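You operate a simulated robot arm through the tools that you are given. There is no shell and no other tool. Be economical: measure what you need, move in short steps, check, and stop when the job is done.

You are at the controls of a simulated two-armed robot. One attempt, no reset.

## Task
Fetch the pink jacket and stand it on the yellow punched sheet on the low shelf of the sconce bay. Then put the blotter on the meadows shelf away on the top of the desk. Then open the bottom drawer of the plan chest, take the dust pad and leave it in the inside of the bottom drawer of the plan chest, then shut the drawer. Then open the peg drawer, take the wax pad from the inside of the peg drawer and put it on the stones shelf, then shut the drawer. Then fetch the grey sachet and stand it on the clear end of the bench. Then fetch the dial and stand it on the clear end of the bench. Then fetch the weight from the top of the card cabinet and set it on top of the book on the top of the mending bench. Then close the trolley bookend. Then pull the reading slide open. The order counts. Set down upright: pink jacket, blotter, grey sachet, dial, weight.

Only the result counts: the job must be done as asked and must still hold three seconds after the hand-in. Knocking over, shifting, dropping, spilling or breaking anything else fails it. Flat cloth is picked up by pressing the open fingertips on it (5 to 10 N) and closing them slowly along it; thin cloth reads only 2 to 8 mm in the jaws.

## Robot
Two 6-joint arms with two-finger parallel grippers on one trunk, on a base that drives. Base frame: it is fixed to the floor where the robot stands at the start and does not move with it; the origin is under the middle of the robot, x ahead of it, y to its left, z up. Lengths are in mm, angles in degrees, forces in N, time in s.
The left shoulder is at the start at [60, 187, 947], the right one opposite. With the tool pointing down near the work surface each hand reaches from about 100 to 540 mm from the robot's upright axis, wherever it stands, measured 20 degrees to its own side. Places, roughly: Stones shelf [600, 100, 800]; blotter (9x6x8 cm) [600, -900, 500]; book [-5500, 0, 750]; bottom drawer of the plan chest [300, -2600, 400]; clear end of the bench [-5500, -1400, 800]; dial [-3500, 1250, 1250]; dust pad (9x6x6 cm) [400, -1300, 800]; grey sachet (6x3x12 cm) [-2800, 1500, 600]; inside of the bottom drawer of the plan chest [400, -2600, 400]; peg drawer [400, -1700, 500]; pink jacket (5x14x19 cm) [500, 100, 600]; reading slide [500, -1700, 700]; top of the desk [-5200, 1100, 800]; trolley bookend [-4000, -200, 700]; wax pad (8x6x6 cm) [400, -1700, 500]; weight (6x6x7 cm) [-4100, 1000, 1000]. Payload 1.57 kg a hand.
The TCP of each hand is the grasp point between the finger pads, 30 mm short of the fingertips. In the tool frame z runs along the fingers and y along their closing line. Largest opening 110 mm; finger width 24, thickness 12; the body of the gripper, 48 by 112 mm, starts 78 mm behind the TCP.
Orientation is told as [roll, pitch, yaw] about the base's x, y, z axes, in that order, counted from this pose: with the fingers straight down and closing along the base's y, the tool's x points along the base's -x, its y along +y and its z along -z.

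## Interface
- The arms move only by the tool step_arm. It takes "left_deltas", "right_deltas" or both (then of equal length, played together; a hand with none holds still); each is a list that holds one entry, the list of rows, each a list of 7 numbers: the turn, a rotation vector about the base's x, y, z in degrees, then the shift along the base's x, y, z in mm, then the closure, from 0 (fully open) to 1 (shut). In form: [[[ax, ay, az, x, y, z, jaw], ...]]. A call has 1 to 10 rows; each row is the pose to reach, as a shift and turn from the pose commanded when the call began. Rows are played at 5 a second. More than 50 mm and 8.6 degrees between two rows, or a gripper value outside its range, and nothing of the call is played. Where a pose cannot be reached the arm comes as near as it can. A force on the tool above 40 N (or 10 N above the force at the start of the call, whichever is more), or a blocked arm, ends the call early, and 0.2 s more pass. The fingers move at their own pace (about 153 mm/s each) and stop on an object; they squeeze with about 37 N. The grip force told is the motor's: it shows also when the fingers shut on nothing. Time passes only in rows, and 0.2 s behind the last, so rows that repeat a pose let the fingers close. The reply holds the time, the measured pose of the TCP, the force on the tool along the base axes, the opening and the grip force, in the units named above and with some noise, with the torque about the TCP (base axes, N m) and any sound that the robot's microphone picked up.
- Cameras (640 x 400 px; columns grow to the right, rows downward): "scene" is now at [2.3, -8, 1475.9]; the picture's right is [-0.21, -0.98, 0.00], its down [-0.81, 0.17, -0.56] and it looks along [0.54, -0.11, -0.83] (base axes); focal length 271 px, centre (320, 200). "left" rides on the left gripper at [70, -16, -141] in its tool frame; the picture's right is [0.23, 0.97, 0.00], its down [-0.86, 0.20, -0.48] and it looks along [-0.47, 0.11, 0.88] (tool axes); focal length 222 px, centre (320, 200). "right" rides on the right gripper at [70, 16, -141] in its tool frame; the picture's right is [-0.23, 0.97, 0.00], its down [-0.86, -0.20, -0.48] and it looks along [-0.47, -0.11, 0.88] (tool axes); focal length 222 px, centre (320, 200). There is no depth. A picture from a camera that has moved, and an enlarged one, comes with that camera's place and axes in the base frame and with its lens. The place of the scene camera against the robot may be out by one fixed shift of up to 12 mm in any direction.
- snapshot(camera): a new picture of that camera. The clock stands still meanwhile.
- move_column(by): slides the trunk up (or, below 0, down) by that many mm; the arms and the scene camera ride with it, the base frame stays. It gives what a move gives, with no picture.
- steer(legs): drives the robot by 1 to 6 legs, each [ahead, left, turn to the left] in mm, mm and degrees, along the robot's own axes; the way and the turn of a leg run together, so that a leg with both is an arc; at most 1500 mm and 180 degrees a leg. The arms and the cameras ride along, it lands a little off, and it stops where it bumps. It gives what a move gives.
- head_to(pan, tilt): turns the head with the scene camera to pan (to the left, within 86 degrees either way) and tilt (down, from -29 to 69), counted from straight ahead of the robot. It gives what a move gives.
- inspect(camera, box): a new picture of the part [left, top, right, bottom] of that camera's present view, enlarged. The clock stands still meanwhile.
- sign_off(): hands the job in; it is judged then, once.

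Go step by step. Nothing tells you exact positions but the pictures and the camera data: compare them with the known pose of the tool, close in by small moves and look again before you grip or let go. The budget is 525 turns and 298 pictures, counting those below and the enlarged ones. Unless the task says otherwise, let go and move clear before handing in.

The tools are called after "Emit:" by a JSON object that holds its "op" and its "data". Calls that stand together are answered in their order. step_arm: Moves the arms, as the interface text tells. Its arguments: {"type":"object","properties":{"left_deltas":{"type":"array","items":{"type":"array","items":{"type":"array","items":{"type":"number"}}}},"right_deltas":{"type":"array","items":{"type":"array","items":{"type":"array","items":{"type":"number"}}}}},"required":[]} The other tools are called the same way: move_column (by) slides the trunk up or down; steer (legs) drives the base; head_to (pan, tilt) turns the head that bears the scene camera; snapshot (camera) takes a picture; inspect (camera, box) takes an enlarged picture of a part of a camera's view; sign_off () hands the job in.

At the start:

```text
time: 0.0
left_eef_pos: [322.3, 122.4, 971.1]
left_tool_rot: [0.1, 0.0, 0.1]
left_contact_force: [0.0, 0.1, 0.3]
left_wrist_torque: [0.04, 0.0, -0.01]
left_finger_gap: 110.2
left_grip_force: 0.0
right_eef_pos: [335.9, -229.4, 1050.2]
right_tool_rot: [0.0, 0.0, 0.0]
right_contact_force: [0.5, 0.1, 0.4]
right_wrist_torque: [0.01, -0.04, 0.02]
right_finger_gap: 109.9
right_grip_force: 0.0
trunk travel left (down, up): [-575.0, 415.0]
robot x, y, heading: [2.4, 3.5, 0.1]
head pan, tilt: [-11.9, 56.3]
```

scene: 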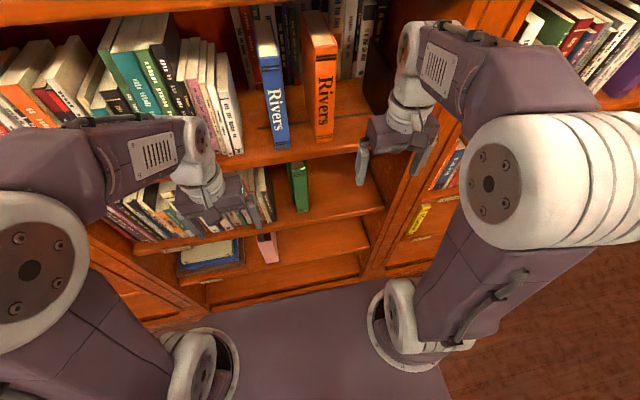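
right: 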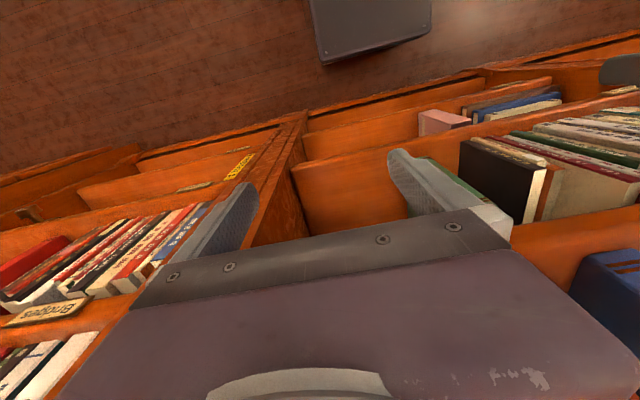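
left: 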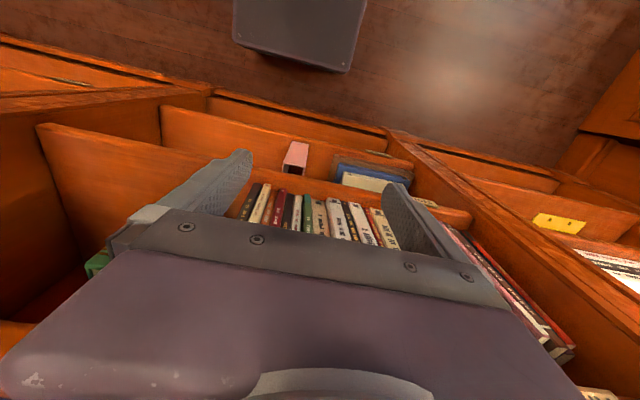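

I see a bookcase ahead with a pink book low down near the middle; yellow sheets are visible at the sides. I'll look around with the head first.

Emit:
{"op": "head_to", "data": {"pan": 0, "tilt": 40}}

Emit:
{"op": "snapshot", "data": {"camera": "scene"}}

Emit:
{"op": "head_to", "data": {"pan": 70, "tilt": 20}}

Emit:
{"op": "snapshot", "data": {"camera": "scene"}}

Emit:
{"op": "head_to", "data": {"pan": -70, "tilt": 20}}

Emit:
{"op": "snapshot", "data": {"camera": "scene"}}

```text
time: 0.8
left_eef_pos: [322.9, 119.7, 970.7]
left_tool_rot: [0.2, 0.0, 0.1]
left_contact_force: [-1.0, -0.5, 0.2]
left_wrist_torque: [0.01, -0.02, -0.02]
left_finger_gap: 110.0
left_grip_force: 0.1
right_eef_pos: [336.1, -228.4, 1049.2]
right_tool_rot: [-0.1, 0.0, -0.1]
right_contact_force: [0.5, 0.6, -0.3]
right_wrist_torque: [0.01, 0.01, -0.01]
right_finger_gap: 109.9
right_grip_force: 0.2
trunk travel left (down, up): [-575.0, 415.0]
robot x, y, heading: [-0.9, 3.4, 0.1]
head pan, tilt: [0.0, 40.0]
```

```text
294 pictures are left
camera scene: at [18.0, 6.5, 1498.1], right [0.0, -1.0, 0.0], down [-0.64, 0.0, -0.77], along [0.77, 0.0, -0.64], focal length 271 px, centre (320, 200)
```

scene: 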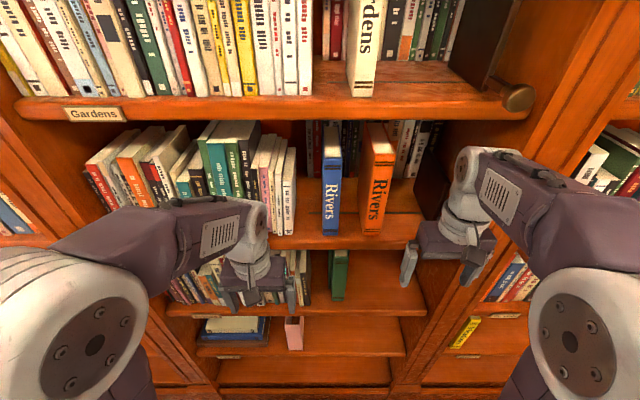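

```text
time: 2.2
left_eef_pos: [322.3, 119.8, 970.8]
left_tool_rot: [0.0, 0.0, 0.1]
left_contact_force: [0.2, -0.1, 0.6]
left_wrist_torque: [0.0, 0.0, 0.0]
left_finger_gap: 109.8
left_grip_force: 0.0
right_eef_pos: [337.2, -227.7, 1049.9]
right_tool_rot: [0.0, 0.0, 0.0]
right_contact_force: [0.2, 1.1, -0.7]
right_wrist_torque: [-0.03, -0.03, 0.0]
right_finger_gap: 110.2
right_grip_force: 0.0
trunk travel left (down, up): [-575.0, 415.0]
robot x, y, heading: [0.7, -1.8, -0.1]
head pan, tilt: [70.0, 20.0]
```

```text
293 pictures are left
camera scene: at [-35.0, 94.1, 1529.5], right [0.94, -0.34, 0.0], down [-0.12, -0.32, -0.94], along [0.32, 0.88, -0.34], focal length 271 px, centre (320, 200)
```

scene: 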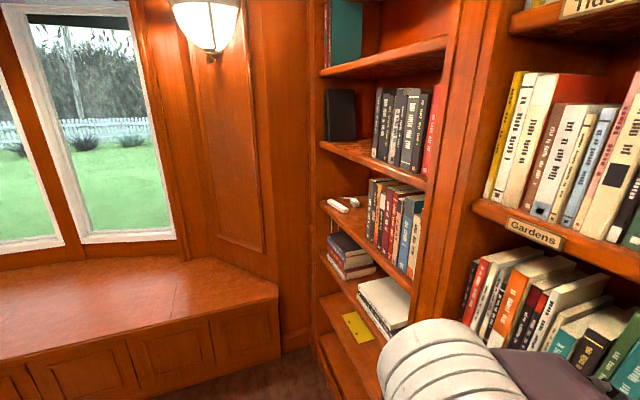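

```text
time: 4.4
left_eef_pos: [321.8, 120.5, 970.7]
left_tool_rot: [0.1, 0.1, -0.1]
left_contact_force: [0.4, -0.6, -0.3]
left_wrist_torque: [-0.02, -0.01, 0.02]
left_finger_gap: 109.8
left_grip_force: 0.0
right_eef_pos: [336.0, -228.3, 1049.4]
right_tool_rot: [0.1, 0.0, 0.1]
right_contact_force: [-0.6, 0.5, 0.4]
right_wrist_torque: [-0.01, -0.01, 0.01]
right_finger_gap: 110.2
right_grip_force: 0.1
trunk travel left (down, up): [-575.0, 415.0]
robot x, y, heading: [3.5, 1.5, 0.0]
head pan, tilt: [-70.0, 20.0]
```

```text
292 pictures are left
camera scene: at [-35.0, -80.9, 1529.6], right [-0.94, -0.34, 0.0], down [-0.12, 0.32, -0.94], along [0.32, -0.88, -0.34], focal length 271 px, centre (320, 200)
```

scene: 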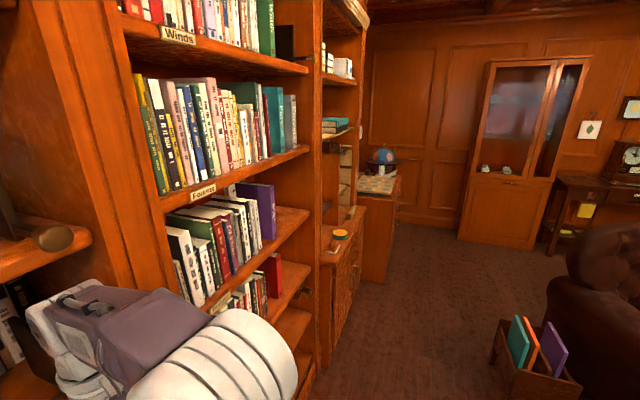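

The yellow punched sheet lies on a low shelf of the left (sconce) bay around [490, 1005]. The pink jacket stands ahead at about [470, 95, 600]. I'll back off, lower the trunk and look straight in.

Emit:
{"op": "steer", "data": {"legs": [[-350, 0, 0]]}}

Emit:
{"op": "move_column", "data": {"by": -350}}

Emit:
{"op": "head_to", "data": {"pan": 0, "tilt": 35}}

Emit:
{"op": "snapshot", "data": {"camera": "scene"}}

Emit:
{"op": "head_to", "data": {"pan": 45, "tilt": 30}}

Emit:
{"op": "snapshot", "data": {"camera": "scene"}}

```text
time: 6.7
left_eef_pos: [-30.6, 122.5, 972.2]
left_tool_rot: [0.0, 0.0, 0.6]
left_contact_force: [0.2, 0.0, -0.2]
left_wrist_torque: [-0.01, -0.02, -0.04]
left_finger_gap: 109.9
left_grip_force: 0.0
right_eef_pos: [-11.9, -226.8, 1049.2]
right_tool_rot: [0.0, -0.1, 0.6]
right_contact_force: [-0.4, 1.5, 0.2]
right_wrist_torque: [-0.01, -0.01, 0.01]
right_finger_gap: 110.1
right_grip_force: 0.1
trunk travel left (down, up): [-575.0, 415.0]
robot x, y, heading: [-351.2, -1.4, 0.1]
head pan, tilt: [-70.0, 20.0]
```

```text
time: 10.1
left_eef_pos: [-29.7, 121.8, 620.5]
left_tool_rot: [0.2, 0.1, 0.7]
left_contact_force: [-0.4, -0.9, 0.3]
left_wrist_torque: [-0.02, 0.04, 0.0]
left_finger_gap: 110.0
left_grip_force: 0.0
right_eef_pos: [-13.6, -227.4, 699.7]
right_tool_rot: [0.0, 0.0, 0.6]
right_contact_force: [-0.2, 0.4, -0.2]
right_wrist_torque: [-0.03, 0.0, -0.01]
right_finger_gap: 109.7
right_grip_force: 0.0
trunk travel left (down, up): [-225.0, 765.0]
robot x, y, heading: [-355.4, -2.2, 0.5]
head pan, tilt: [-70.0, 20.0]
```

```text
time: 11.5
left_eef_pos: [-31.2, 121.1, 620.9]
left_tool_rot: [0.1, 0.0, 0.6]
left_contact_force: [-0.3, 0.4, -0.5]
left_wrist_torque: [0.01, 0.02, 0.0]
left_finger_gap: 110.1
left_grip_force: 0.1
right_eef_pos: [-12.6, -226.2, 699.7]
right_tool_rot: [0.0, -0.1, 0.7]
right_contact_force: [0.7, 0.4, -0.1]
right_wrist_torque: [0.0, 0.0, -0.01]
right_finger_gap: 110.0
right_grip_force: 0.0
trunk travel left (down, up): [-225.0, 765.0]
robot x, y, heading: [-351.0, -0.5, 0.6]
head pan, tilt: [0.0, 35.0]
```

```text
291 pictures are left
camera scene: at [-329.2, 5.0, 1155.7], right [0.01, -1.0, 0.0], down [-0.57, -0.01, -0.82], along [0.82, 0.01, -0.57], focal length 271 px, centre (320, 200)
```

scene: 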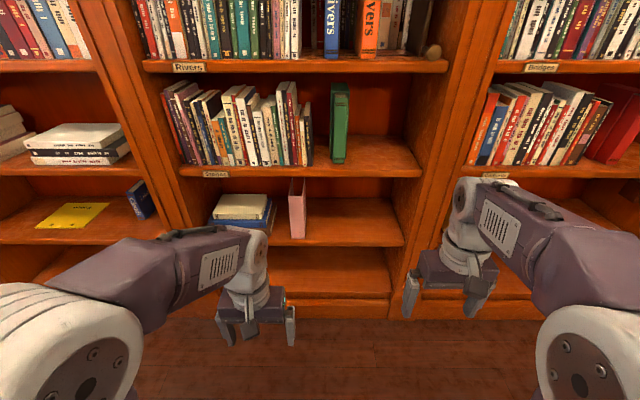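

```text
time: 12.7
left_eef_pos: [-29.7, 121.5, 619.4]
left_tool_rot: [0.2, 0.0, 0.6]
left_contact_force: [-0.2, 0.0, -0.7]
left_wrist_torque: [-0.01, -0.02, 0.0]
left_finger_gap: 109.9
left_grip_force: 0.1
right_eef_pos: [-12.7, -226.9, 699.8]
right_tool_rot: [0.0, 0.0, 0.6]
right_contact_force: [0.7, -0.6, -0.2]
right_wrist_torque: [-0.01, 0.03, -0.01]
right_finger_gap: 110.1
right_grip_force: 0.1
trunk travel left (down, up): [-225.0, 765.0]
robot x, y, heading: [-348.4, -4.8, 0.8]
head pan, tilt: [45.0, 30.0]
```

```text
290 pictures are left
camera scene: at [-353.9, 68.7, 1163.5], right [0.71, -0.7, 0.0], down [-0.35, -0.36, -0.87], along [0.61, 0.62, -0.5], focal length 271 px, centre (320, 200)
```

scene: 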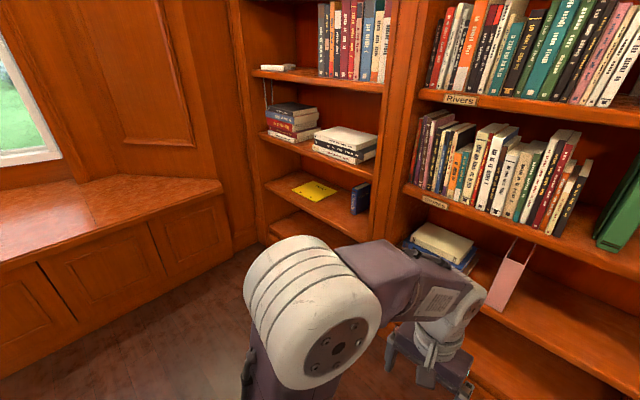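

The pink jacket stands in the middle bay under the "Stones" shelf. Let me zoom for precise geometry.

Emit:
{"op": "head_to", "data": {"pan": 10, "tilt": 35}}

Emit:
{"op": "inspect", "data": {"camera": "scene", "box": [220, 130, 460, 280]}}

Emit:
{"op": "move_column", "data": {"by": -220}}

Emit:
{"op": "snapshot", "data": {"camera": "scene"}}

```text
time: 13.7
left_eef_pos: [-29.8, 121.5, 621.1]
left_tool_rot: [0.0, 0.0, 0.6]
left_contact_force: [-0.5, 0.1, 0.3]
left_wrist_torque: [0.01, -0.03, 0.03]
left_finger_gap: 110.0
left_grip_force: 0.0
right_eef_pos: [-12.1, -227.3, 700.1]
right_tool_rot: [0.0, 0.0, 0.6]
right_contact_force: [0.1, 0.1, -0.1]
right_wrist_torque: [0.03, 0.04, -0.02]
right_finger_gap: 109.7
right_grip_force: 0.1
trunk travel left (down, up): [-225.0, 765.0]
robot x, y, heading: [-352.3, -1.2, 0.4]
head pan, tilt: [10.0, 35.0]
```

```text
2.67 times, centred on (340, 205) of scene
camera zoom: at [-330.7, 20.5, 1155.7], right [0.18, -0.98, 0.0], down [-0.56, -0.11, -0.82], along [0.81, 0.15, -0.57], focal length 723 px, centre (267, 187)
```

zoom: 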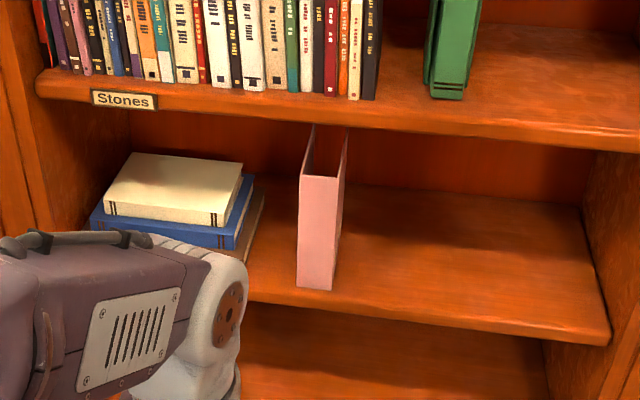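

```text
time: 16.0
left_eef_pos: [-29.3, 121.4, 401.1]
left_tool_rot: [0.0, -0.1, 0.6]
left_contact_force: [-0.2, -0.2, -0.1]
left_wrist_torque: [0.0, -0.03, 0.0]
left_finger_gap: 109.9
left_grip_force: 0.1
right_eef_pos: [-11.4, -226.1, 480.0]
right_tool_rot: [-0.1, 0.0, 0.6]
right_contact_force: [-0.7, 0.5, 0.0]
right_wrist_torque: [0.01, 0.04, -0.03]
right_finger_gap: 110.0
right_grip_force: 0.0
trunk travel left (down, up): [-5.0, 985.0]
robot x, y, heading: [-351.3, -2.0, 1.0]
head pan, tilt: [10.0, 35.0]
```

```text
288 pictures are left
camera scene: at [-330.8, 20.4, 935.7], right [0.18, -0.98, 0.0], down [-0.56, -0.11, -0.82], along [0.81, 0.15, -0.57], focal length 271 px, centre (320, 200)
```

scene: 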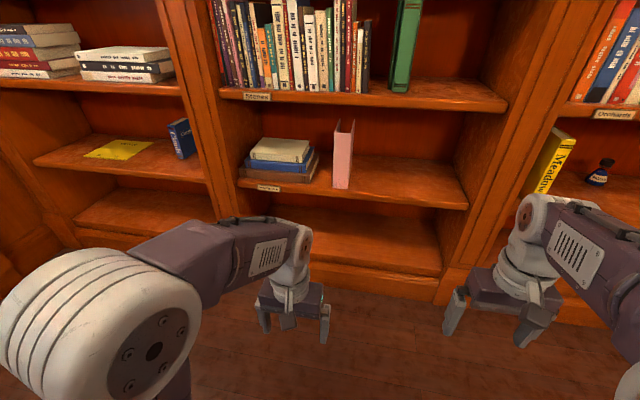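

Jacket front face ≈ x 423, y 66–116, z 460–650 (hollow, spine forward). I'll raise the trunk to shoulder level and turn the left hand to point forward.

Emit:
{"op": "move_column", "data": {"by": 200}}

Emit:
{"op": "step_arm", "data": {"left_deltas": [[[0, -8.5, 0, 20, 0, 0, 0], [0, -17, 0, 40, 0, 0, 0], [0, -25.5, 0, 60, 0, 0, 0], [0, -34, 0, 80, 0, 0, 0], [0, -42.5, 0, 100, 0, 0, 0], [0, -51, 0, 120, 0, 0, 0], [0, -59.5, 0, 140, 0, 0, 0], [0, -68, 0, 160, 0, 0, 0], [0, -76.5, 0, 180, 0, 0, 0], [0, -85, 0, 200, 0, 0, 0]]]}}

Emit:
{"op": "snapshot", "data": {"camera": "scene"}}

Emit:
{"op": "snapshot", "data": {"camera": "left"}}

```text
time: 18.2
left_eef_pos: [-29.5, 122.2, 601.0]
left_tool_rot: [0.1, 0.0, 0.6]
left_contact_force: [0.7, -1.3, 0.3]
left_wrist_torque: [0.01, 0.02, 0.01]
left_finger_gap: 109.9
left_grip_force: 0.1
right_eef_pos: [-12.8, -225.7, 680.5]
right_tool_rot: [0.0, 0.1, 0.7]
right_contact_force: [-0.5, 0.2, -0.6]
right_wrist_torque: [0.01, -0.02, -0.01]
right_finger_gap: 109.9
right_grip_force: 0.0
trunk travel left (down, up): [-205.0, 785.0]
robot x, y, heading: [-350.8, -0.6, 0.3]
head pan, tilt: [10.0, 35.0]
```

```text
time: 20.4
left_eef_pos: [187.2, 91.3, 649.8]
left_tool_rot: [8.9, -82.6, -7.7]
left_contact_force: [0.4, 1.1, 0.0]
left_wrist_torque: [-0.02, -0.01, -0.03]
left_finger_gap: 110.0
left_grip_force: 0.0
left hand out of reach, approached as far as the arm can: row 5, 6, 7, 8, 9, 10
right_eef_pos: [-12.4, -226.6, 679.7]
right_tool_rot: [0.0, 0.0, 0.6]
right_contact_force: [1.1, 0.5, 0.1]
right_wrist_torque: [0.0, -0.01, -0.03]
right_finger_gap: 109.6
right_grip_force: 0.0
trunk travel left (down, up): [-205.0, 785.0]
robot x, y, heading: [-350.8, -2.3, 1.0]
head pan, tilt: [10.0, 35.0]
```

```text
287 pictures are left
camera scene: at [-330.7, 20.5, 1135.7], right [0.18, -0.98, 0.0], down [-0.56, -0.11, -0.82], along [0.81, 0.15, -0.57], focal length 271 px, centre (320, 200)
```

scene: 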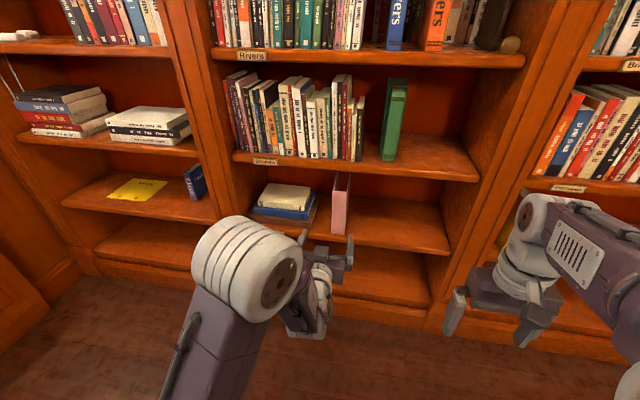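

```text
286 pictures are left
camera left: at [39.6, 74.5, 598.8], right [-0.05, 0.98, -0.21], down [-0.37, 0.17, 0.91], along [0.93, 0.12, 0.35], focal length 222 px, centre (320, 200)
```

left: 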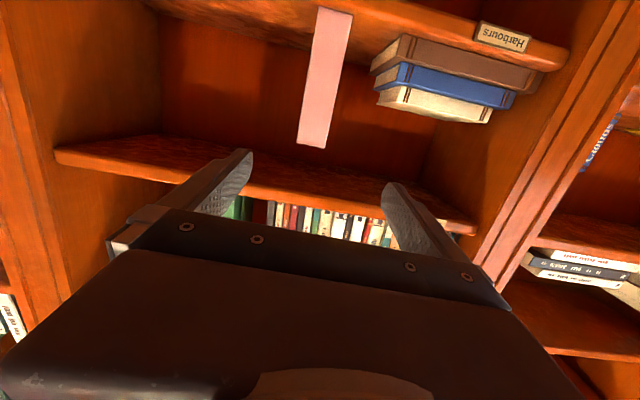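

The hand points forward but short of the requested pose; I'll find a pose it can hold by moving it ahead and up a bit.

Emit:
{"op": "step_arm", "data": {"left_deltas": [[[0, 0, 0, 0, 0, 20, 0], [0, 0, 0, 30, 0, 20, 0], [0, 0, 0, 60, 0, 20, 0]]]}}

Emit:
{"op": "step_arm", "data": {"left_deltas": [[[0, 0, 0, 0, 0, 40, 0], [0, 0, 0, 0, 0, 80, 0]]]}}

```text
time: 21.2
left_eef_pos: [245.3, 92.9, 671.3]
left_tool_rot: [8.7, -82.4, -7.6]
left_contact_force: [0.2, -0.2, 0.7]
left_wrist_torque: [0.0, 0.0, 0.0]
left_finger_gap: 109.5
left_grip_force: 0.1
right_eef_pos: [-12.3, -227.8, 680.1]
right_tool_rot: [0.0, -0.1, 0.6]
right_contact_force: [-0.5, -0.4, -0.2]
right_wrist_torque: [0.0, 0.0, 0.0]
right_finger_gap: 109.8
right_grip_force: 0.1
trunk travel left (down, up): [-205.0, 785.0]
robot x, y, heading: [-349.7, -3.5, 0.9]
head pan, tilt: [10.0, 35.0]
```

```text
time: 21.8
left_eef_pos: [246.4, 93.7, 751.6]
left_tool_rot: [8.8, -82.5, -7.6]
left_contact_force: [0.1, 0.1, 0.1]
left_wrist_torque: [0.01, 0.01, 0.0]
left_finger_gap: 110.1
left_grip_force: 0.1
right_eef_pos: [-13.5, -226.1, 681.1]
right_tool_rot: [0.0, -0.1, 0.6]
right_contact_force: [1.1, 0.5, -0.3]
right_wrist_torque: [-0.02, 0.0, 0.02]
right_finger_gap: 110.2
right_grip_force: 0.1
trunk travel left (down, up): [-205.0, 785.0]
robot x, y, heading: [-355.4, -1.2, 0.8]
head pan, tilt: [10.0, 35.0]
```

Tool is now forward (about 7° nose-down) and level. Lower the trunk so the TCP sits at z≈565, pre-close the jaws to about 80 mm and drive nearer.

Emit:
{"op": "move_column", "data": {"by": -186}}

Emit:
{"op": "step_arm", "data": {"left_deltas": [[[0, 0, 0, 0, 0, 0, 0.27], [0, 0, 0, 0, 0, 0, 0.27]]]}}

Emit:
{"op": "steer", "data": {"legs": [[100, 0, 0]]}}

Emit:
{"op": "snapshot", "data": {"camera": "left"}}

Emit:
{"op": "snapshot", "data": {"camera": "scene"}}

```text
time: 23.8
left_eef_pos: [246.0, 92.8, 565.3]
left_tool_rot: [8.8, -82.4, -7.7]
left_contact_force: [0.2, 0.4, -0.4]
left_wrist_torque: [0.01, -0.02, 0.02]
left_finger_gap: 110.1
left_grip_force: 0.0
right_eef_pos: [-12.4, -225.7, 494.6]
right_tool_rot: [0.0, 0.0, 0.5]
right_contact_force: [0.5, -0.4, -0.4]
right_wrist_torque: [0.02, 0.04, -0.04]
right_finger_gap: 110.1
right_grip_force: 0.0
trunk travel left (down, up): [-19.0, 971.0]
robot x, y, heading: [-349.8, -2.3, 0.5]
head pan, tilt: [10.0, 35.0]
```

```text
time: 24.4
left_eef_pos: [245.6, 94.0, 563.6]
left_tool_rot: [8.8, -82.5, -7.6]
left_contact_force: [-0.3, -0.1, 0.2]
left_wrist_torque: [0.03, 0.03, 0.0]
left_finger_gap: 80.3
left_grip_force: 0.1
right_eef_pos: [-12.9, -227.0, 493.9]
right_tool_rot: [0.0, 0.0, 0.7]
right_contact_force: [-0.4, -0.3, 0.2]
right_wrist_torque: [0.0, 0.06, 0.01]
right_finger_gap: 109.9
right_grip_force: 0.2
trunk travel left (down, up): [-19.0, 971.0]
robot x, y, heading: [-349.1, -4.4, 0.7]
head pan, tilt: [10.0, 35.0]
```

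```text
time: 25.6
left_eef_pos: [345.2, 95.0, 563.4]
left_tool_rot: [8.8, -82.4, -7.7]
left_contact_force: [-0.1, 0.4, 0.6]
left_wrist_torque: [0.01, 0.03, 0.02]
left_finger_gap: 80.3
left_grip_force: 0.1
right_eef_pos: [87.3, -227.2, 494.1]
right_tool_rot: [0.0, 0.0, 0.6]
right_contact_force: [1.2, -0.9, 0.4]
right_wrist_torque: [0.0, -0.02, 0.02]
right_finger_gap: 110.0
right_grip_force: 0.1
trunk travel left (down, up): [-19.0, 971.0]
robot x, y, heading: [-253.5, -3.6, 0.6]
head pan, tilt: [10.0, 35.0]
```

```text
285 pictures are left
camera left: at [197.0, 76.6, 513.9], right [-0.05, 0.98, -0.21], down [-0.37, 0.17, 0.91], along [0.93, 0.12, 0.35], focal length 222 px, centre (320, 200)
```

left: 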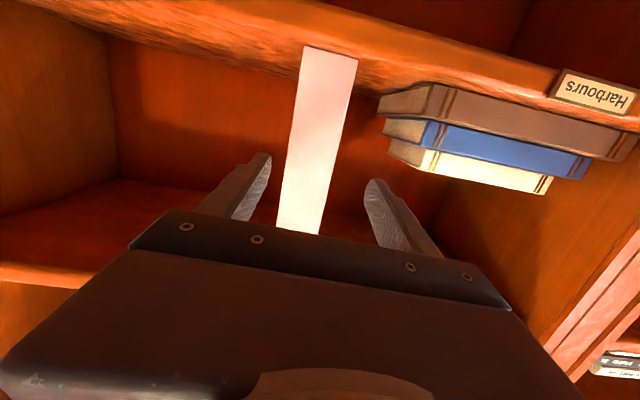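

```text
284 pictures are left
camera scene: at [-231.5, 21.3, 949.7], right [0.18, -0.98, 0.0], down [-0.56, -0.11, -0.82], along [0.81, 0.15, -0.57], focal length 271 px, centre (320, 200)
```

scene: 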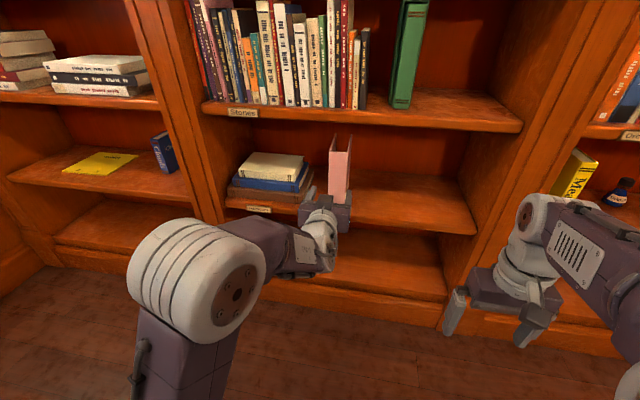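

Wrist view puts the jacket centre at y≈85. I'll shift the hand 9 mm right, narrow the jaws to 70 mm and drive in.

Emit:
{"op": "step_arm", "data": {"left_deltas": [[[0, 0, 0, 0, -9, 0, 0.36], [0, 0, 0, 0, -9, 0, 0.36]]]}}

Emit:
{"op": "steer", "data": {"legs": [[60, 0, 0]]}}

Emit:
{"op": "snapshot", "data": {"camera": "left"}}

```text
time: 26.1
left_eef_pos: [344.4, 84.7, 563.2]
left_tool_rot: [8.7, -82.5, -7.6]
left_contact_force: [0.8, 0.0, -0.3]
left_wrist_torque: [0.03, -0.04, 0.02]
left_finger_gap: 70.2
left_grip_force: 0.1
right_eef_pos: [86.6, -226.8, 494.2]
right_tool_rot: [0.0, -0.1, 0.8]
right_contact_force: [-0.5, -0.2, -0.6]
right_wrist_torque: [-0.02, 0.01, 0.01]
right_finger_gap: 110.1
right_grip_force: 0.1
trunk travel left (down, up): [-19.0, 971.0]
robot x, y, heading: [-249.2, 0.5, 0.6]
head pan, tilt: [10.0, 35.0]
```

```text
time: 27.1
left_eef_pos: [406.2, 85.4, 562.0]
left_tool_rot: [8.9, -82.4, -7.6]
left_contact_force: [0.3, -0.3, 0.1]
left_wrist_torque: [0.01, 0.02, -0.04]
left_finger_gap: 70.4
left_grip_force: 0.2
right_eef_pos: [146.0, -225.2, 493.6]
right_tool_rot: [0.1, -0.1, 0.5]
right_contact_force: [0.0, 0.7, 0.6]
right_wrist_torque: [0.0, 0.02, -0.01]
right_finger_gap: 110.0
right_grip_force: 0.0
trunk travel left (down, up): [-19.0, 971.0]
robot x, y, heading: [-190.6, 2.8, 0.6]
head pan, tilt: [10.0, 35.0]
```

```text
283 pictures are left
camera left: at [256.9, 67.7, 513.3], right [-0.05, 0.98, -0.21], down [-0.37, 0.17, 0.91], along [0.93, 0.12, 0.35], focal length 222 px, centre (320, 200)
```

left: 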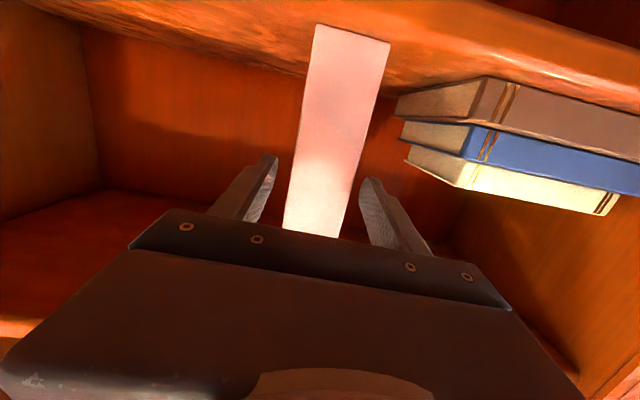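

The fingers straddle the jacket. Advance 45 mm and close.

Emit:
{"op": "step_arm", "data": {"left_deltas": [[[0, 0, 0, 15, 0, 0, 0.36], [0, 0, 0, 30, 0, 0, 0.36], [0, 0, 0, 45, 0, 0, 0.36], [0, 0, 0, 45, 0, 0, 0.45], [0, 0, 0, 45, 0, 0, 0.6], [0, 0, 0, 45, 0, 0, 0.6]]]}}

Emit:
{"op": "snapshot", "data": {"camera": "left"}}

```text
time: 28.5
left_eef_pos: [449.6, 84.5, 563.6]
left_tool_rot: [8.8, -82.4, -7.7]
left_contact_force: [1.7, -0.6, 2.4]
left_wrist_torque: [-0.08, -0.06, 0.0]
left_finger_gap: 49.4
left_grip_force: 37.1
right_eef_pos: [146.2, -226.9, 495.5]
right_tool_rot: [0.0, 0.0, 0.5]
right_contact_force: [-0.8, 0.1, -0.7]
right_wrist_torque: [0.0, 0.02, 0.02]
right_finger_gap: 110.1
right_grip_force: 0.0
trunk travel left (down, up): [-19.0, 971.0]
robot x, y, heading: [-193.7, -2.4, 0.3]
head pan, tilt: [10.0, 35.0]
```

```text
282 pictures are left
camera left: at [302.1, 67.7, 513.8], right [-0.05, 0.98, -0.21], down [-0.37, 0.17, 0.91], along [0.93, 0.12, 0.35], focal length 222 px, centre (320, 200)
```

left: 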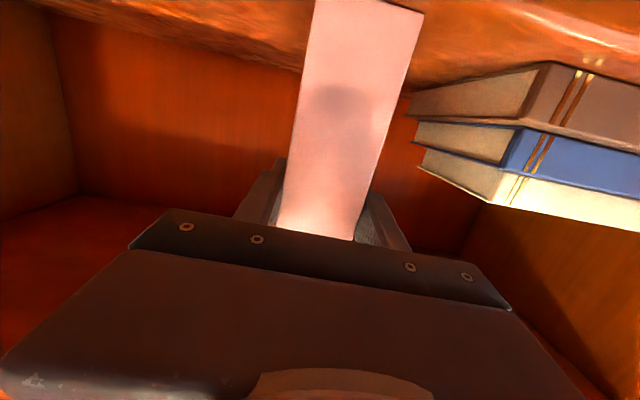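

Gripped at 49 mm. Lift 30 mm and back straight out.

Emit:
{"op": "step_arm", "data": {"left_deltas": [[[0, 0, 0, 0, 0, 15, 0.6], [0, 0, 0, 0, 0, 30, 0.6]]]}}

Emit:
{"op": "steer", "data": {"legs": [[-300, 0, 0]]}}

Emit:
{"op": "snapshot", "data": {"camera": "scene"}}

```text
time: 29.1
left_eef_pos: [451.5, 85.3, 594.8]
left_tool_rot: [8.7, -82.2, -7.6]
left_contact_force: [-0.2, 0.4, -0.7]
left_wrist_torque: [-0.02, 0.02, -0.02]
left_finger_gap: 49.2
left_grip_force: 36.7
right_eef_pos: [146.6, -224.6, 493.9]
right_tool_rot: [0.0, 0.0, 0.5]
right_contact_force: [0.7, 0.5, 0.3]
right_wrist_torque: [0.03, 0.01, -0.02]
right_finger_gap: 110.0
right_grip_force: 0.1
trunk travel left (down, up): [-19.0, 971.0]
robot x, y, heading: [-190.7, -3.4, 0.6]
head pan, tilt: [10.0, 35.0]
```

```text
time: 31.2
left_eef_pos: [151.4, 85.6, 594.3]
left_tool_rot: [8.8, -82.4, -7.5]
left_contact_force: [-0.3, -0.2, -0.5]
left_wrist_torque: [-0.02, 0.0, -0.04]
left_finger_gap: 49.5
left_grip_force: 37.1
right_eef_pos: [-151.7, -229.1, 493.9]
right_tool_rot: [-0.1, 0.0, 0.7]
right_contact_force: [0.1, -0.2, -0.1]
right_wrist_torque: [-0.03, -0.01, -0.03]
right_finger_gap: 109.8
right_grip_force: 0.0
trunk travel left (down, up): [-19.0, 971.0]
robot x, y, heading: [-489.4, -4.7, 0.2]
head pan, tilt: [10.0, 35.0]
```

```text
281 pictures are left
camera scene: at [-470.3, 18.8, 949.7], right [0.19, -0.98, 0.0], down [-0.56, -0.11, -0.82], along [0.8, 0.15, -0.57], focal length 271 px, centre (320, 200)
```

scene: 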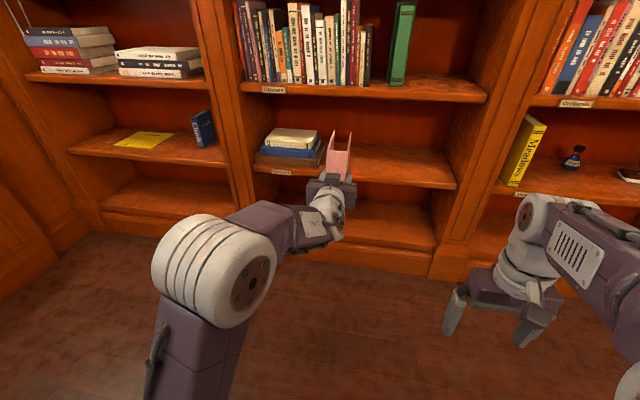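

Clear of the shelf. Slide left toward the sconce bay and look at the sheet.

Emit:
{"op": "steer", "data": {"legs": [[0, 850, 0]]}}

Emit:
{"op": "snapshot", "data": {"camera": "scene"}}

Emit:
{"op": "inspect", "data": {"camera": "scene", "box": [200, 80, 440, 230]}}

```text
time: 35.7
left_eef_pos: [144.2, 930.0, 593.7]
left_tool_rot: [8.8, -82.4, -7.8]
left_contact_force: [0.0, -0.2, -0.5]
left_wrist_torque: [-0.02, 0.04, 0.0]
left_finger_gap: 49.3
left_grip_force: 37.1
right_eef_pos: [-161.1, 618.7, 492.9]
right_tool_rot: [0.0, 0.0, 0.4]
right_contact_force: [0.3, 0.2, -0.1]
right_wrist_torque: [-0.02, -0.01, -0.01]
right_finger_gap: 110.0
right_grip_force: 0.1
trunk travel left (down, up): [-19.0, 971.0]
robot x, y, heading: [-496.1, 842.5, 0.6]
head pan, tilt: [10.0, 35.0]
```

```text
280 pictures are left
camera scene: at [-478.2, 866.9, 949.7], right [0.18, -0.98, 0.0], down [-0.56, -0.1, -0.82], along [0.81, 0.15, -0.57], focal length 271 px, centre (320, 200)
```

scene: 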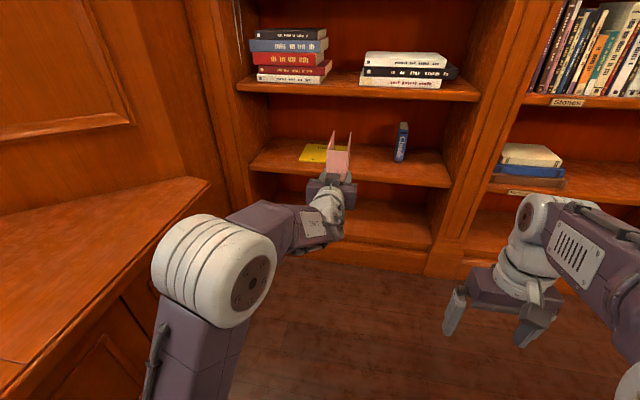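

```text
2.67 times, centred on (320, 155) of scene
camera zoom: at [-478.2, 866.9, 949.7], right [0.18, -0.98, 0.0], down [-0.56, -0.1, -0.82], along [0.81, 0.15, -0.57], focal length 723 px, centre (320, 320)
```

zoom: 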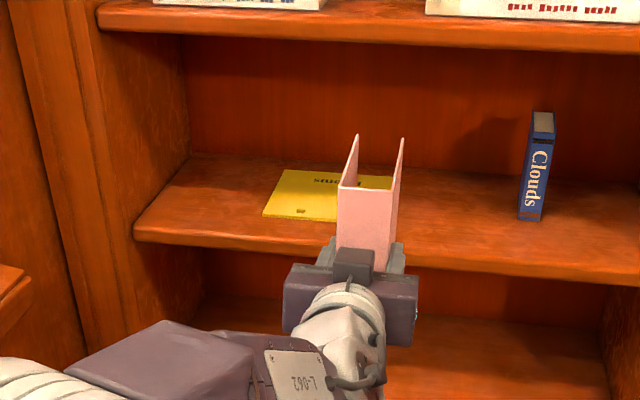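

Sheet spans roughly x 477–648, y 949–1132 (centre ≈[563,1040]). Align left by 110, then go forward in stages.

Emit:
{"op": "steer", "data": {"legs": [[0, 110, 0], [220, 0, 0]]}}

Emit:
{"op": "snapshot", "data": {"camera": "scene"}}

Emit:
{"op": "snapshot", "data": {"camera": "left"}}

```text
time: 38.2
left_eef_pos: [368.4, 1039.4, 593.6]
left_tool_rot: [8.8, -82.4, -8.0]
left_contact_force: [-0.1, -0.9, 0.8]
left_wrist_torque: [-0.02, 0.03, 0.03]
left_finger_gap: 49.2
left_grip_force: 36.8
right_eef_pos: [62.7, 729.5, 493.6]
right_tool_rot: [0.0, 0.1, 0.3]
right_contact_force: [0.4, 0.1, 0.0]
right_wrist_torque: [0.02, 0.01, 0.04]
right_finger_gap: 109.9
right_grip_force: 0.1
trunk travel left (down, up): [-19.0, 971.0]
robot x, y, heading: [-269.5, 957.3, 0.3]
head pan, tilt: [10.0, 35.0]
```

```text
278 pictures are left
camera scene: at [-254.2, 978.4, 949.7], right [0.18, -0.98, 0.0], down [-0.56, -0.1, -0.82], along [0.81, 0.15, -0.57], focal length 271 px, centre (320, 200)
```

scene: 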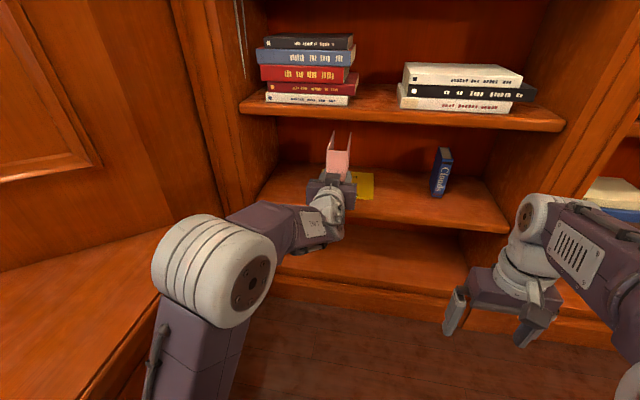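

```text
277 pictures are left
camera left: at [220.2, 1022.6, 544.0], right [-0.04, 0.98, -0.21], down [-0.36, 0.18, 0.91], along [0.93, 0.11, 0.35], focal length 222 px, centre (320, 200)
```

left: 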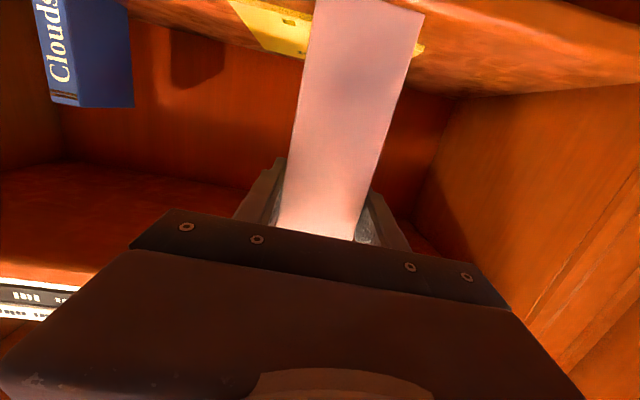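

Sheet centre ≈[572,1033]. Advance another 150.

Emit:
{"op": "steer", "data": {"legs": [[155, 0, 0]]}}

Emit:
{"op": "snapshot", "data": {"camera": "scene"}}

Emit:
{"op": "snapshot", "data": {"camera": "left"}}

```text
time: 39.6
left_eef_pos: [525.2, 1039.5, 594.3]
left_tool_rot: [8.6, -82.4, -7.8]
left_contact_force: [-0.2, 0.6, 0.2]
left_wrist_torque: [0.0, 0.04, 0.01]
left_finger_gap: 49.4
left_grip_force: 37.3
right_eef_pos: [219.5, 730.4, 493.8]
right_tool_rot: [0.0, -0.1, 0.3]
right_contact_force: [0.0, 0.2, 0.3]
right_wrist_torque: [-0.02, 0.01, 0.02]
right_finger_gap: 110.0
right_grip_force: 0.1
trunk travel left (down, up): [-19.0, 971.0]
robot x, y, heading: [-116.7, 954.9, 0.3]
head pan, tilt: [10.0, 35.0]
```

```text
276 pictures are left
camera scene: at [-97.5, 979.1, 949.7], right [0.18, -0.98, 0.0], down [-0.56, -0.1, -0.82], along [0.81, 0.15, -0.57], focal length 271 px, centre (320, 200)
```

scene: 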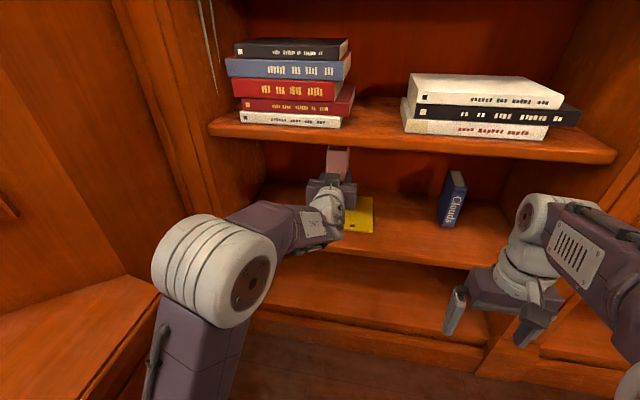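

```text
275 pictures are left
camera left: at [376.9, 1023.1, 544.0], right [-0.04, 0.98, -0.21], down [-0.36, 0.18, 0.91], along [0.93, 0.11, 0.35], focal length 222 px, centre (320, 200)
```

left: 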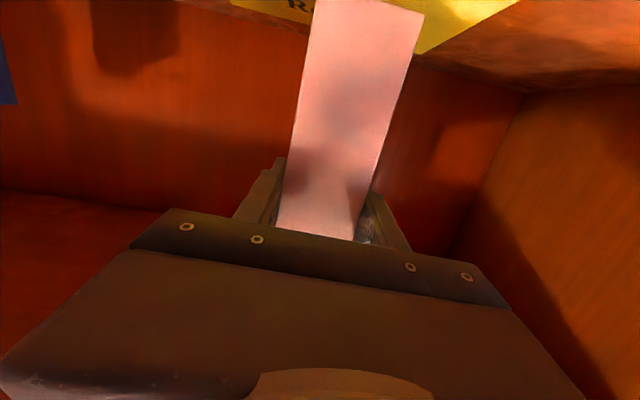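

The jacket is centred over the sheet. Lower it to contact.

Emit:
{"op": "step_arm", "data": {"left_deltas": [[[0, 0, 0, 0, -10, -12, 0.6], [0, 0, 0, 0, -10, -24, 0.6], [0, 0, 0, 0, -10, -28, 0.6], [0, 0, 0, 0, -10, -28, 0.6]]]}}

Emit:
{"op": "step_arm", "data": {"left_deltas": [[[0, 0, 0, 0, 0, -1, 0.6], [0, 0, 0, 0, 0, -2, 0.6], [0, 0, 0, 0, 0, -2, 0.6]]]}}

Emit:
{"op": "inspect", "data": {"camera": "scene", "box": [240, 100, 480, 250]}}

```text
time: 40.6
left_eef_pos: [523.8, 1030.4, 568.8]
left_tool_rot: [8.8, -82.6, -7.8]
left_contact_force: [1.5, 0.5, 10.5]
left_wrist_torque: [-0.06, 0.12, -0.01]
left_finger_gap: 49.5
left_grip_force: 37.1
right_eef_pos: [219.0, 730.1, 493.8]
right_tool_rot: [0.1, -0.1, 0.4]
right_contact_force: [0.0, -0.1, -0.6]
right_wrist_torque: [0.03, 0.01, 0.0]
right_finger_gap: 110.0
right_grip_force: 0.0
trunk travel left (down, up): [-19.0, 971.0]
robot x, y, heading: [-116.7, 957.1, 0.4]
head pan, tilt: [10.0, 35.0]
```

```text
time: 41.4
left_eef_pos: [524.6, 1029.2, 568.2]
left_tool_rot: [9.0, -82.9, -8.1]
left_contact_force: [4.6, 2.6, 25.0]
left_wrist_torque: [-0.34, 0.15, 0.05]
left_finger_gap: 49.3
left_grip_force: 36.8
right_eef_pos: [218.9, 730.5, 494.6]
right_tool_rot: [0.0, -0.1, 0.3]
right_contact_force: [-1.0, -0.5, 0.6]
right_wrist_torque: [-0.04, -0.02, -0.01]
right_finger_gap: 109.9
right_grip_force: 0.2
trunk travel left (down, up): [-19.0, 971.0]
robot x, y, heading: [-115.9, 953.4, 0.2]
head pan, tilt: [10.0, 35.0]
```

```text
2.67 times, centred on (360, 175) of scene
camera zoom: at [-99.9, 979.0, 950.0], right [0.18, -0.98, 0.0], down [-0.56, -0.1, -0.82], along [0.81, 0.15, -0.57], focal length 723 px, centre (213, 267)
```

zoom: 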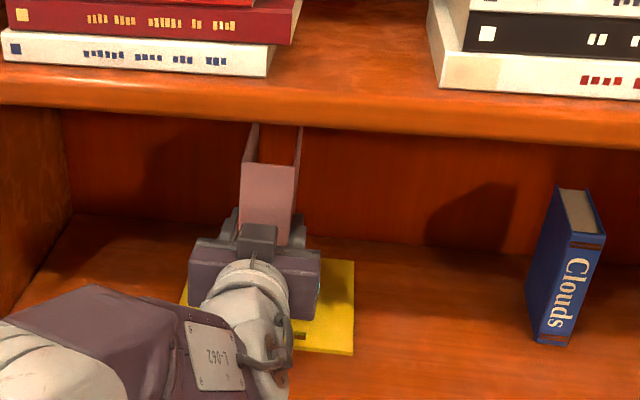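

Contact at z≈568 on the sheet. Relieve the push slightly, open, and retreat straight back.

Emit:
{"op": "step_arm", "data": {"left_deltas": [[[0, 0, 0, 0, 0, 3, 0.6], [0, 0, 0, 0, 0, 3, 0.45], [0, 0, 0, 0, 0, 3, 0.36], [0, 0, 0, 0, 0, 3, 0.36]]]}}

Emit:
{"op": "snapshot", "data": {"camera": "left"}}

```text
time: 42.4
left_eef_pos: [525.1, 1029.2, 567.0]
left_tool_rot: [8.8, -82.4, -8.0]
left_contact_force: [-0.3, -0.4, -0.5]
left_wrist_torque: [0.04, 0.05, 0.0]
left_finger_gap: 70.4
left_grip_force: 0.1
right_eef_pos: [219.3, 729.5, 493.5]
right_tool_rot: [0.1, 0.0, 0.1]
right_contact_force: [0.7, 0.0, -0.8]
right_wrist_torque: [0.01, 0.01, -0.03]
right_finger_gap: 110.2
right_grip_force: 0.1
trunk travel left (down, up): [-19.0, 971.0]
robot x, y, heading: [-120.3, 959.7, 0.3]
head pan, tilt: [10.0, 35.0]
```

```text
273 pictures are left
camera left: at [376.6, 1012.9, 517.1], right [-0.04, 0.98, -0.21], down [-0.36, 0.18, 0.91], along [0.93, 0.11, 0.35], focal length 222 px, centre (320, 200)
```

left: 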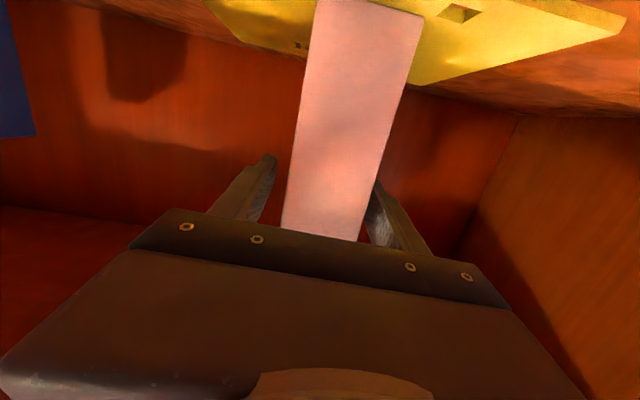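

Open; retreat with a slight +y shift for clearance.

Emit:
{"op": "step_arm", "data": {"left_deltas": [[[0, 0, 0, 0, 4, 0, 0.36], [0, 0, 0, -20, 4, 0, 0.36], [0, 0, 0, -45, 4, 0, 0.36], [0, 0, 0, -70, 4, 0, 0.36]]]}}

Emit:
{"op": "steer", "data": {"legs": [[-350, 0, 0]]}}

Emit:
{"op": "inspect", "data": {"camera": "scene", "box": [200, 60, 440, 210]}}

```text
time: 43.4
left_eef_pos: [454.3, 1032.4, 567.4]
left_tool_rot: [8.6, -82.4, -7.7]
left_contact_force: [0.9, 0.1, 0.2]
left_wrist_torque: [0.01, -0.01, 0.03]
left_finger_gap: 70.4
left_grip_force: 0.1
right_eef_pos: [219.4, 729.5, 493.9]
right_tool_rot: [0.0, 0.0, 0.2]
right_contact_force: [0.6, 0.8, -0.5]
right_wrist_torque: [0.0, 0.01, -0.02]
right_finger_gap: 110.2
right_grip_force: 0.1
trunk travel left (down, up): [-19.0, 971.0]
robot x, y, heading: [-116.7, 954.7, 0.2]
head pan, tilt: [10.0, 35.0]
```

```text
time: 45.6
left_eef_pos: [110.1, 1032.8, 566.9]
left_tool_rot: [8.7, -82.4, -7.9]
left_contact_force: [0.0, -0.1, -0.2]
left_wrist_torque: [-0.02, 0.01, 0.05]
left_finger_gap: 70.4
left_grip_force: 0.0
right_eef_pos: [-123.7, 727.9, 494.6]
right_tool_rot: [0.1, 0.0, 0.4]
right_contact_force: [-0.1, -0.4, -0.3]
right_wrist_torque: [0.03, 0.0, -0.04]
right_finger_gap: 109.7
right_grip_force: 0.1
trunk travel left (down, up): [-19.0, 971.0]
robot x, y, heading: [-458.9, 958.0, 0.4]
head pan, tilt: [10.0, 35.0]
```

```text
2.67 times, centred on (320, 135) of scene
camera zoom: at [-441.7, 977.2, 949.7], right [0.18, -0.98, 0.0], down [-0.56, -0.1, -0.82], along [0.81, 0.15, -0.57], focal length 723 px, centre (320, 373)
```

zoom: 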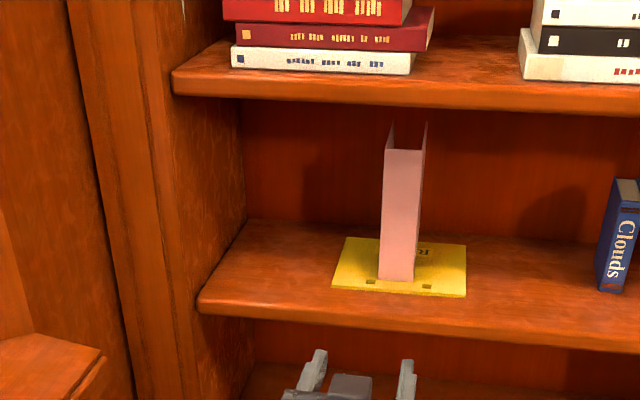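

The jacket stands on the sheet. Next: the blotter on the Meadows shelf in the right bay. Drive right along the bookcase.

Emit:
{"op": "steer", "data": {"legs": [[0, -1500, 0], [0, -350, 0]]}}

Emit:
{"op": "head_to", "data": {"pan": 0, "tilt": 30}}

Emit:
{"op": "snapshot", "data": {"camera": "scene"}}

```text
time: 55.1
left_eef_pos: [115.9, -874.7, 566.1]
left_tool_rot: [8.7, -82.5, -7.9]
left_contact_force: [0.3, -0.5, -0.1]
left_wrist_torque: [0.01, -0.01, 0.04]
left_finger_gap: 70.4
left_grip_force: 0.0
right_eef_pos: [-118.8, -1177.9, 494.3]
right_tool_rot: [0.0, 0.1, 0.4]
right_contact_force: [0.5, -0.1, -0.3]
right_wrist_torque: [-0.02, -0.01, 0.02]
right_finger_gap: 109.9
right_grip_force: 0.1
trunk travel left (down, up): [-19.0, 971.0]
robot x, y, heading: [-453.6, -949.6, 0.2]
head pan, tilt: [10.0, 35.0]
```

```text
time: 55.9
left_eef_pos: [117.3, -874.7, 566.2]
left_tool_rot: [8.7, -82.4, -7.8]
left_contact_force: [-0.5, 0.8, -0.7]
left_wrist_torque: [-0.02, 0.02, 0.0]
left_finger_gap: 70.4
left_grip_force: 0.0
right_eef_pos: [-118.0, -1178.2, 494.7]
right_tool_rot: [-0.1, 0.0, 0.3]
right_contact_force: [0.2, -0.1, 0.5]
right_wrist_torque: [0.01, 0.01, -0.01]
right_finger_gap: 110.1
right_grip_force: 0.1
trunk travel left (down, up): [-19.0, 971.0]
robot x, y, heading: [-458.3, -953.4, 0.2]
head pan, tilt: [0.0, 30.0]
```

```text
271 pictures are left
camera scene: at [-431.5, -944.1, 957.5], right [0.01, -1.0, 0.0], down [-0.5, 0.0, -0.87], along [0.87, 0.01, -0.5], focal length 271 px, centre (320, 200)
```

scene: 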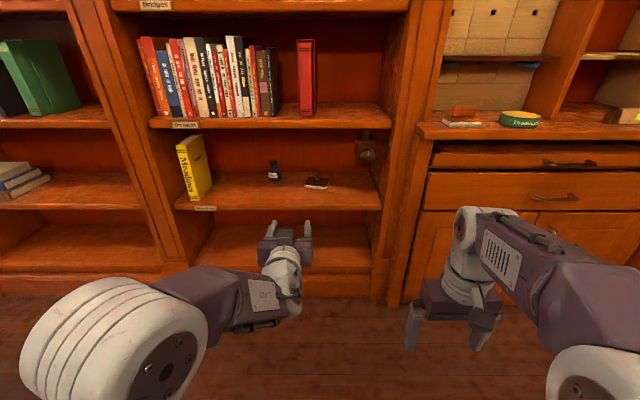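

Emit:
{"op": "inspect", "data": {"camera": "scene", "box": [200, 110, 440, 260]}}

Emit:
{"op": "inspect", "data": {"camera": "scene", "box": [400, 50, 640, 200]}}

```text
2.67 times, centred on (320, 185) of scene
camera zoom: at [-431.5, -944.1, 957.5], right [0.01, -1.0, 0.0], down [-0.5, 0.0, -0.87], along [0.87, 0.01, -0.5], focal length 723 px, centre (320, 240)
```

zoom: 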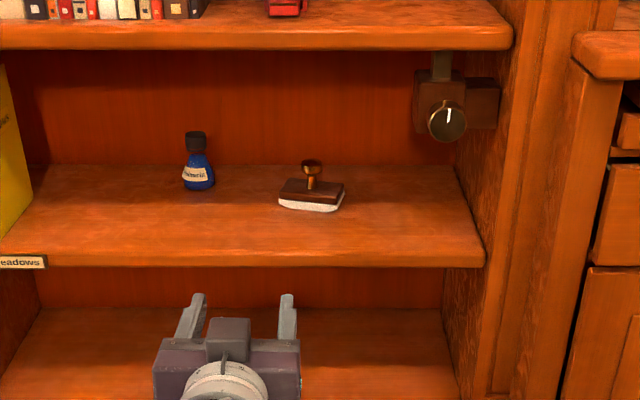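

```text
2.67 times, centred on (520, 125) of scene
camera zoom: at [-431.5, -944.1, 957.5], right [0.01, -1.0, 0.0], down [-0.5, 0.0, -0.87], along [0.87, 0.01, -0.5], focal length 723 px, centre (-213, 400)
```

zoom: 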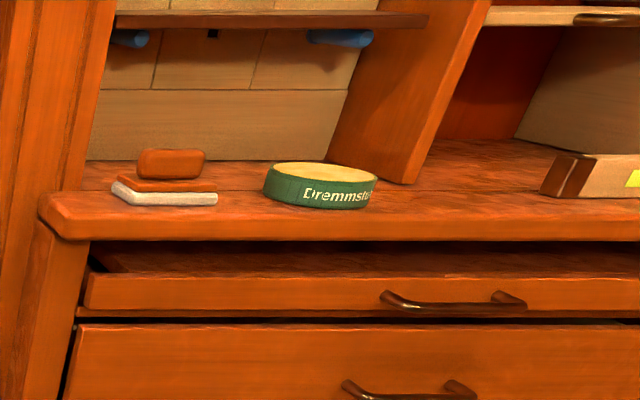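

The blotter is a rocker blotter with a knob, around [575,-918]. I'll tilt the left hand to ~35° nose-down so it clears the shelf edge, and raise the trunk a little for view.

Emit:
{"op": "step_arm", "data": {"left_deltas": [[[0, 7, 0, 0, 0, 10, 0.2], [0, 14, 0, 0, 0, 20, 0.2], [0, 21, 0, 0, 0, 30, 0.2], [0, 27.5, 0, 0, 0, 40, 0.2]]]}}

Emit:
{"op": "steer", "data": {"legs": [[200, -40, 0]]}}

Emit:
{"op": "snapshot", "data": {"camera": "left"}}

Emit:
{"op": "snapshot", "data": {"camera": "scene"}}

```text
time: 56.9
left_eef_pos: [117.1, -875.6, 607.6]
left_tool_rot: [2.3, -55.0, -1.8]
left_contact_force: [-0.2, -0.7, -0.1]
left_wrist_torque: [0.01, -0.02, 0.02]
left_finger_gap: 87.7
left_grip_force: 0.0
right_eef_pos: [-118.8, -1178.8, 494.3]
right_tool_rot: [0.1, -0.1, 0.3]
right_contact_force: [-0.2, 0.2, -0.2]
right_wrist_torque: [-0.01, -0.01, 0.01]
right_finger_gap: 110.0
right_grip_force: 0.0
trunk travel left (down, up): [-19.0, 971.0]
robot x, y, heading: [-453.9, -949.1, 0.5]
head pan, tilt: [0.0, 30.0]
```

```text
time: 58.5
left_eef_pos: [316.0, -914.0, 606.7]
left_tool_rot: [2.5, -55.0, -1.8]
left_contact_force: [0.0, -0.3, 0.3]
left_wrist_torque: [0.01, 0.0, 0.04]
left_finger_gap: 87.9
left_grip_force: 0.1
right_eef_pos: [81.2, -1216.1, 494.2]
right_tool_rot: [0.0, 0.1, 0.2]
right_contact_force: [-0.3, -0.2, 0.4]
right_wrist_torque: [0.0, 0.01, 0.03]
right_finger_gap: 109.9
right_grip_force: 0.2
trunk travel left (down, up): [-19.0, 971.0]
robot x, y, heading: [-256.1, -988.7, 0.3]
head pan, tilt: [0.0, 30.0]
```

```text
268 pictures are left
camera left: at [160.5, -930.9, 631.7], right [-0.13, 0.98, -0.16], down [0.1, 0.18, 0.98], along [0.99, 0.11, -0.12], focal length 222 px, centre (320, 200)
```

left: 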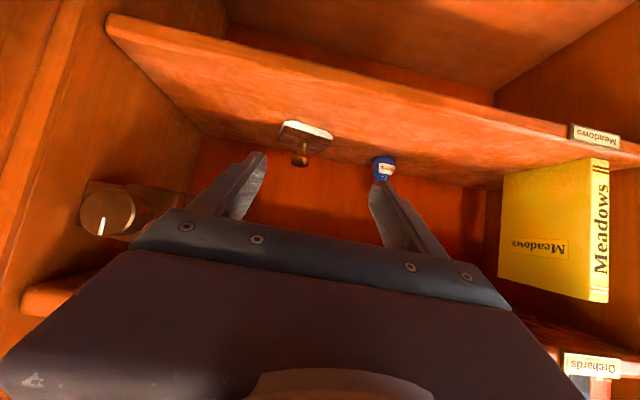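

```text
267 pictures are left
camera scene: at [-232.6, -982.7, 957.5], right [0.0, -1.0, 0.0], down [-0.5, 0.0, -0.87], along [0.87, 0.0, -0.5], focal length 271 px, centre (320, 200)
```

scene: 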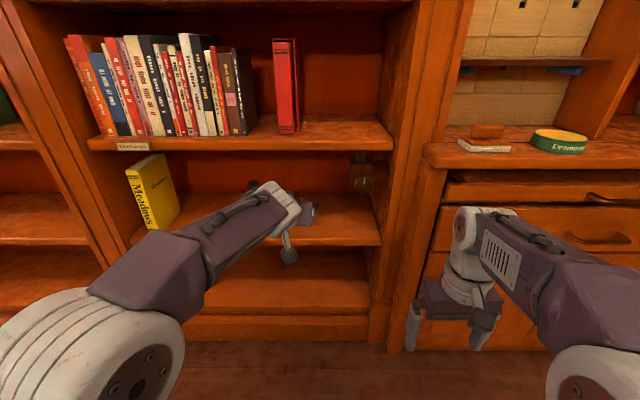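

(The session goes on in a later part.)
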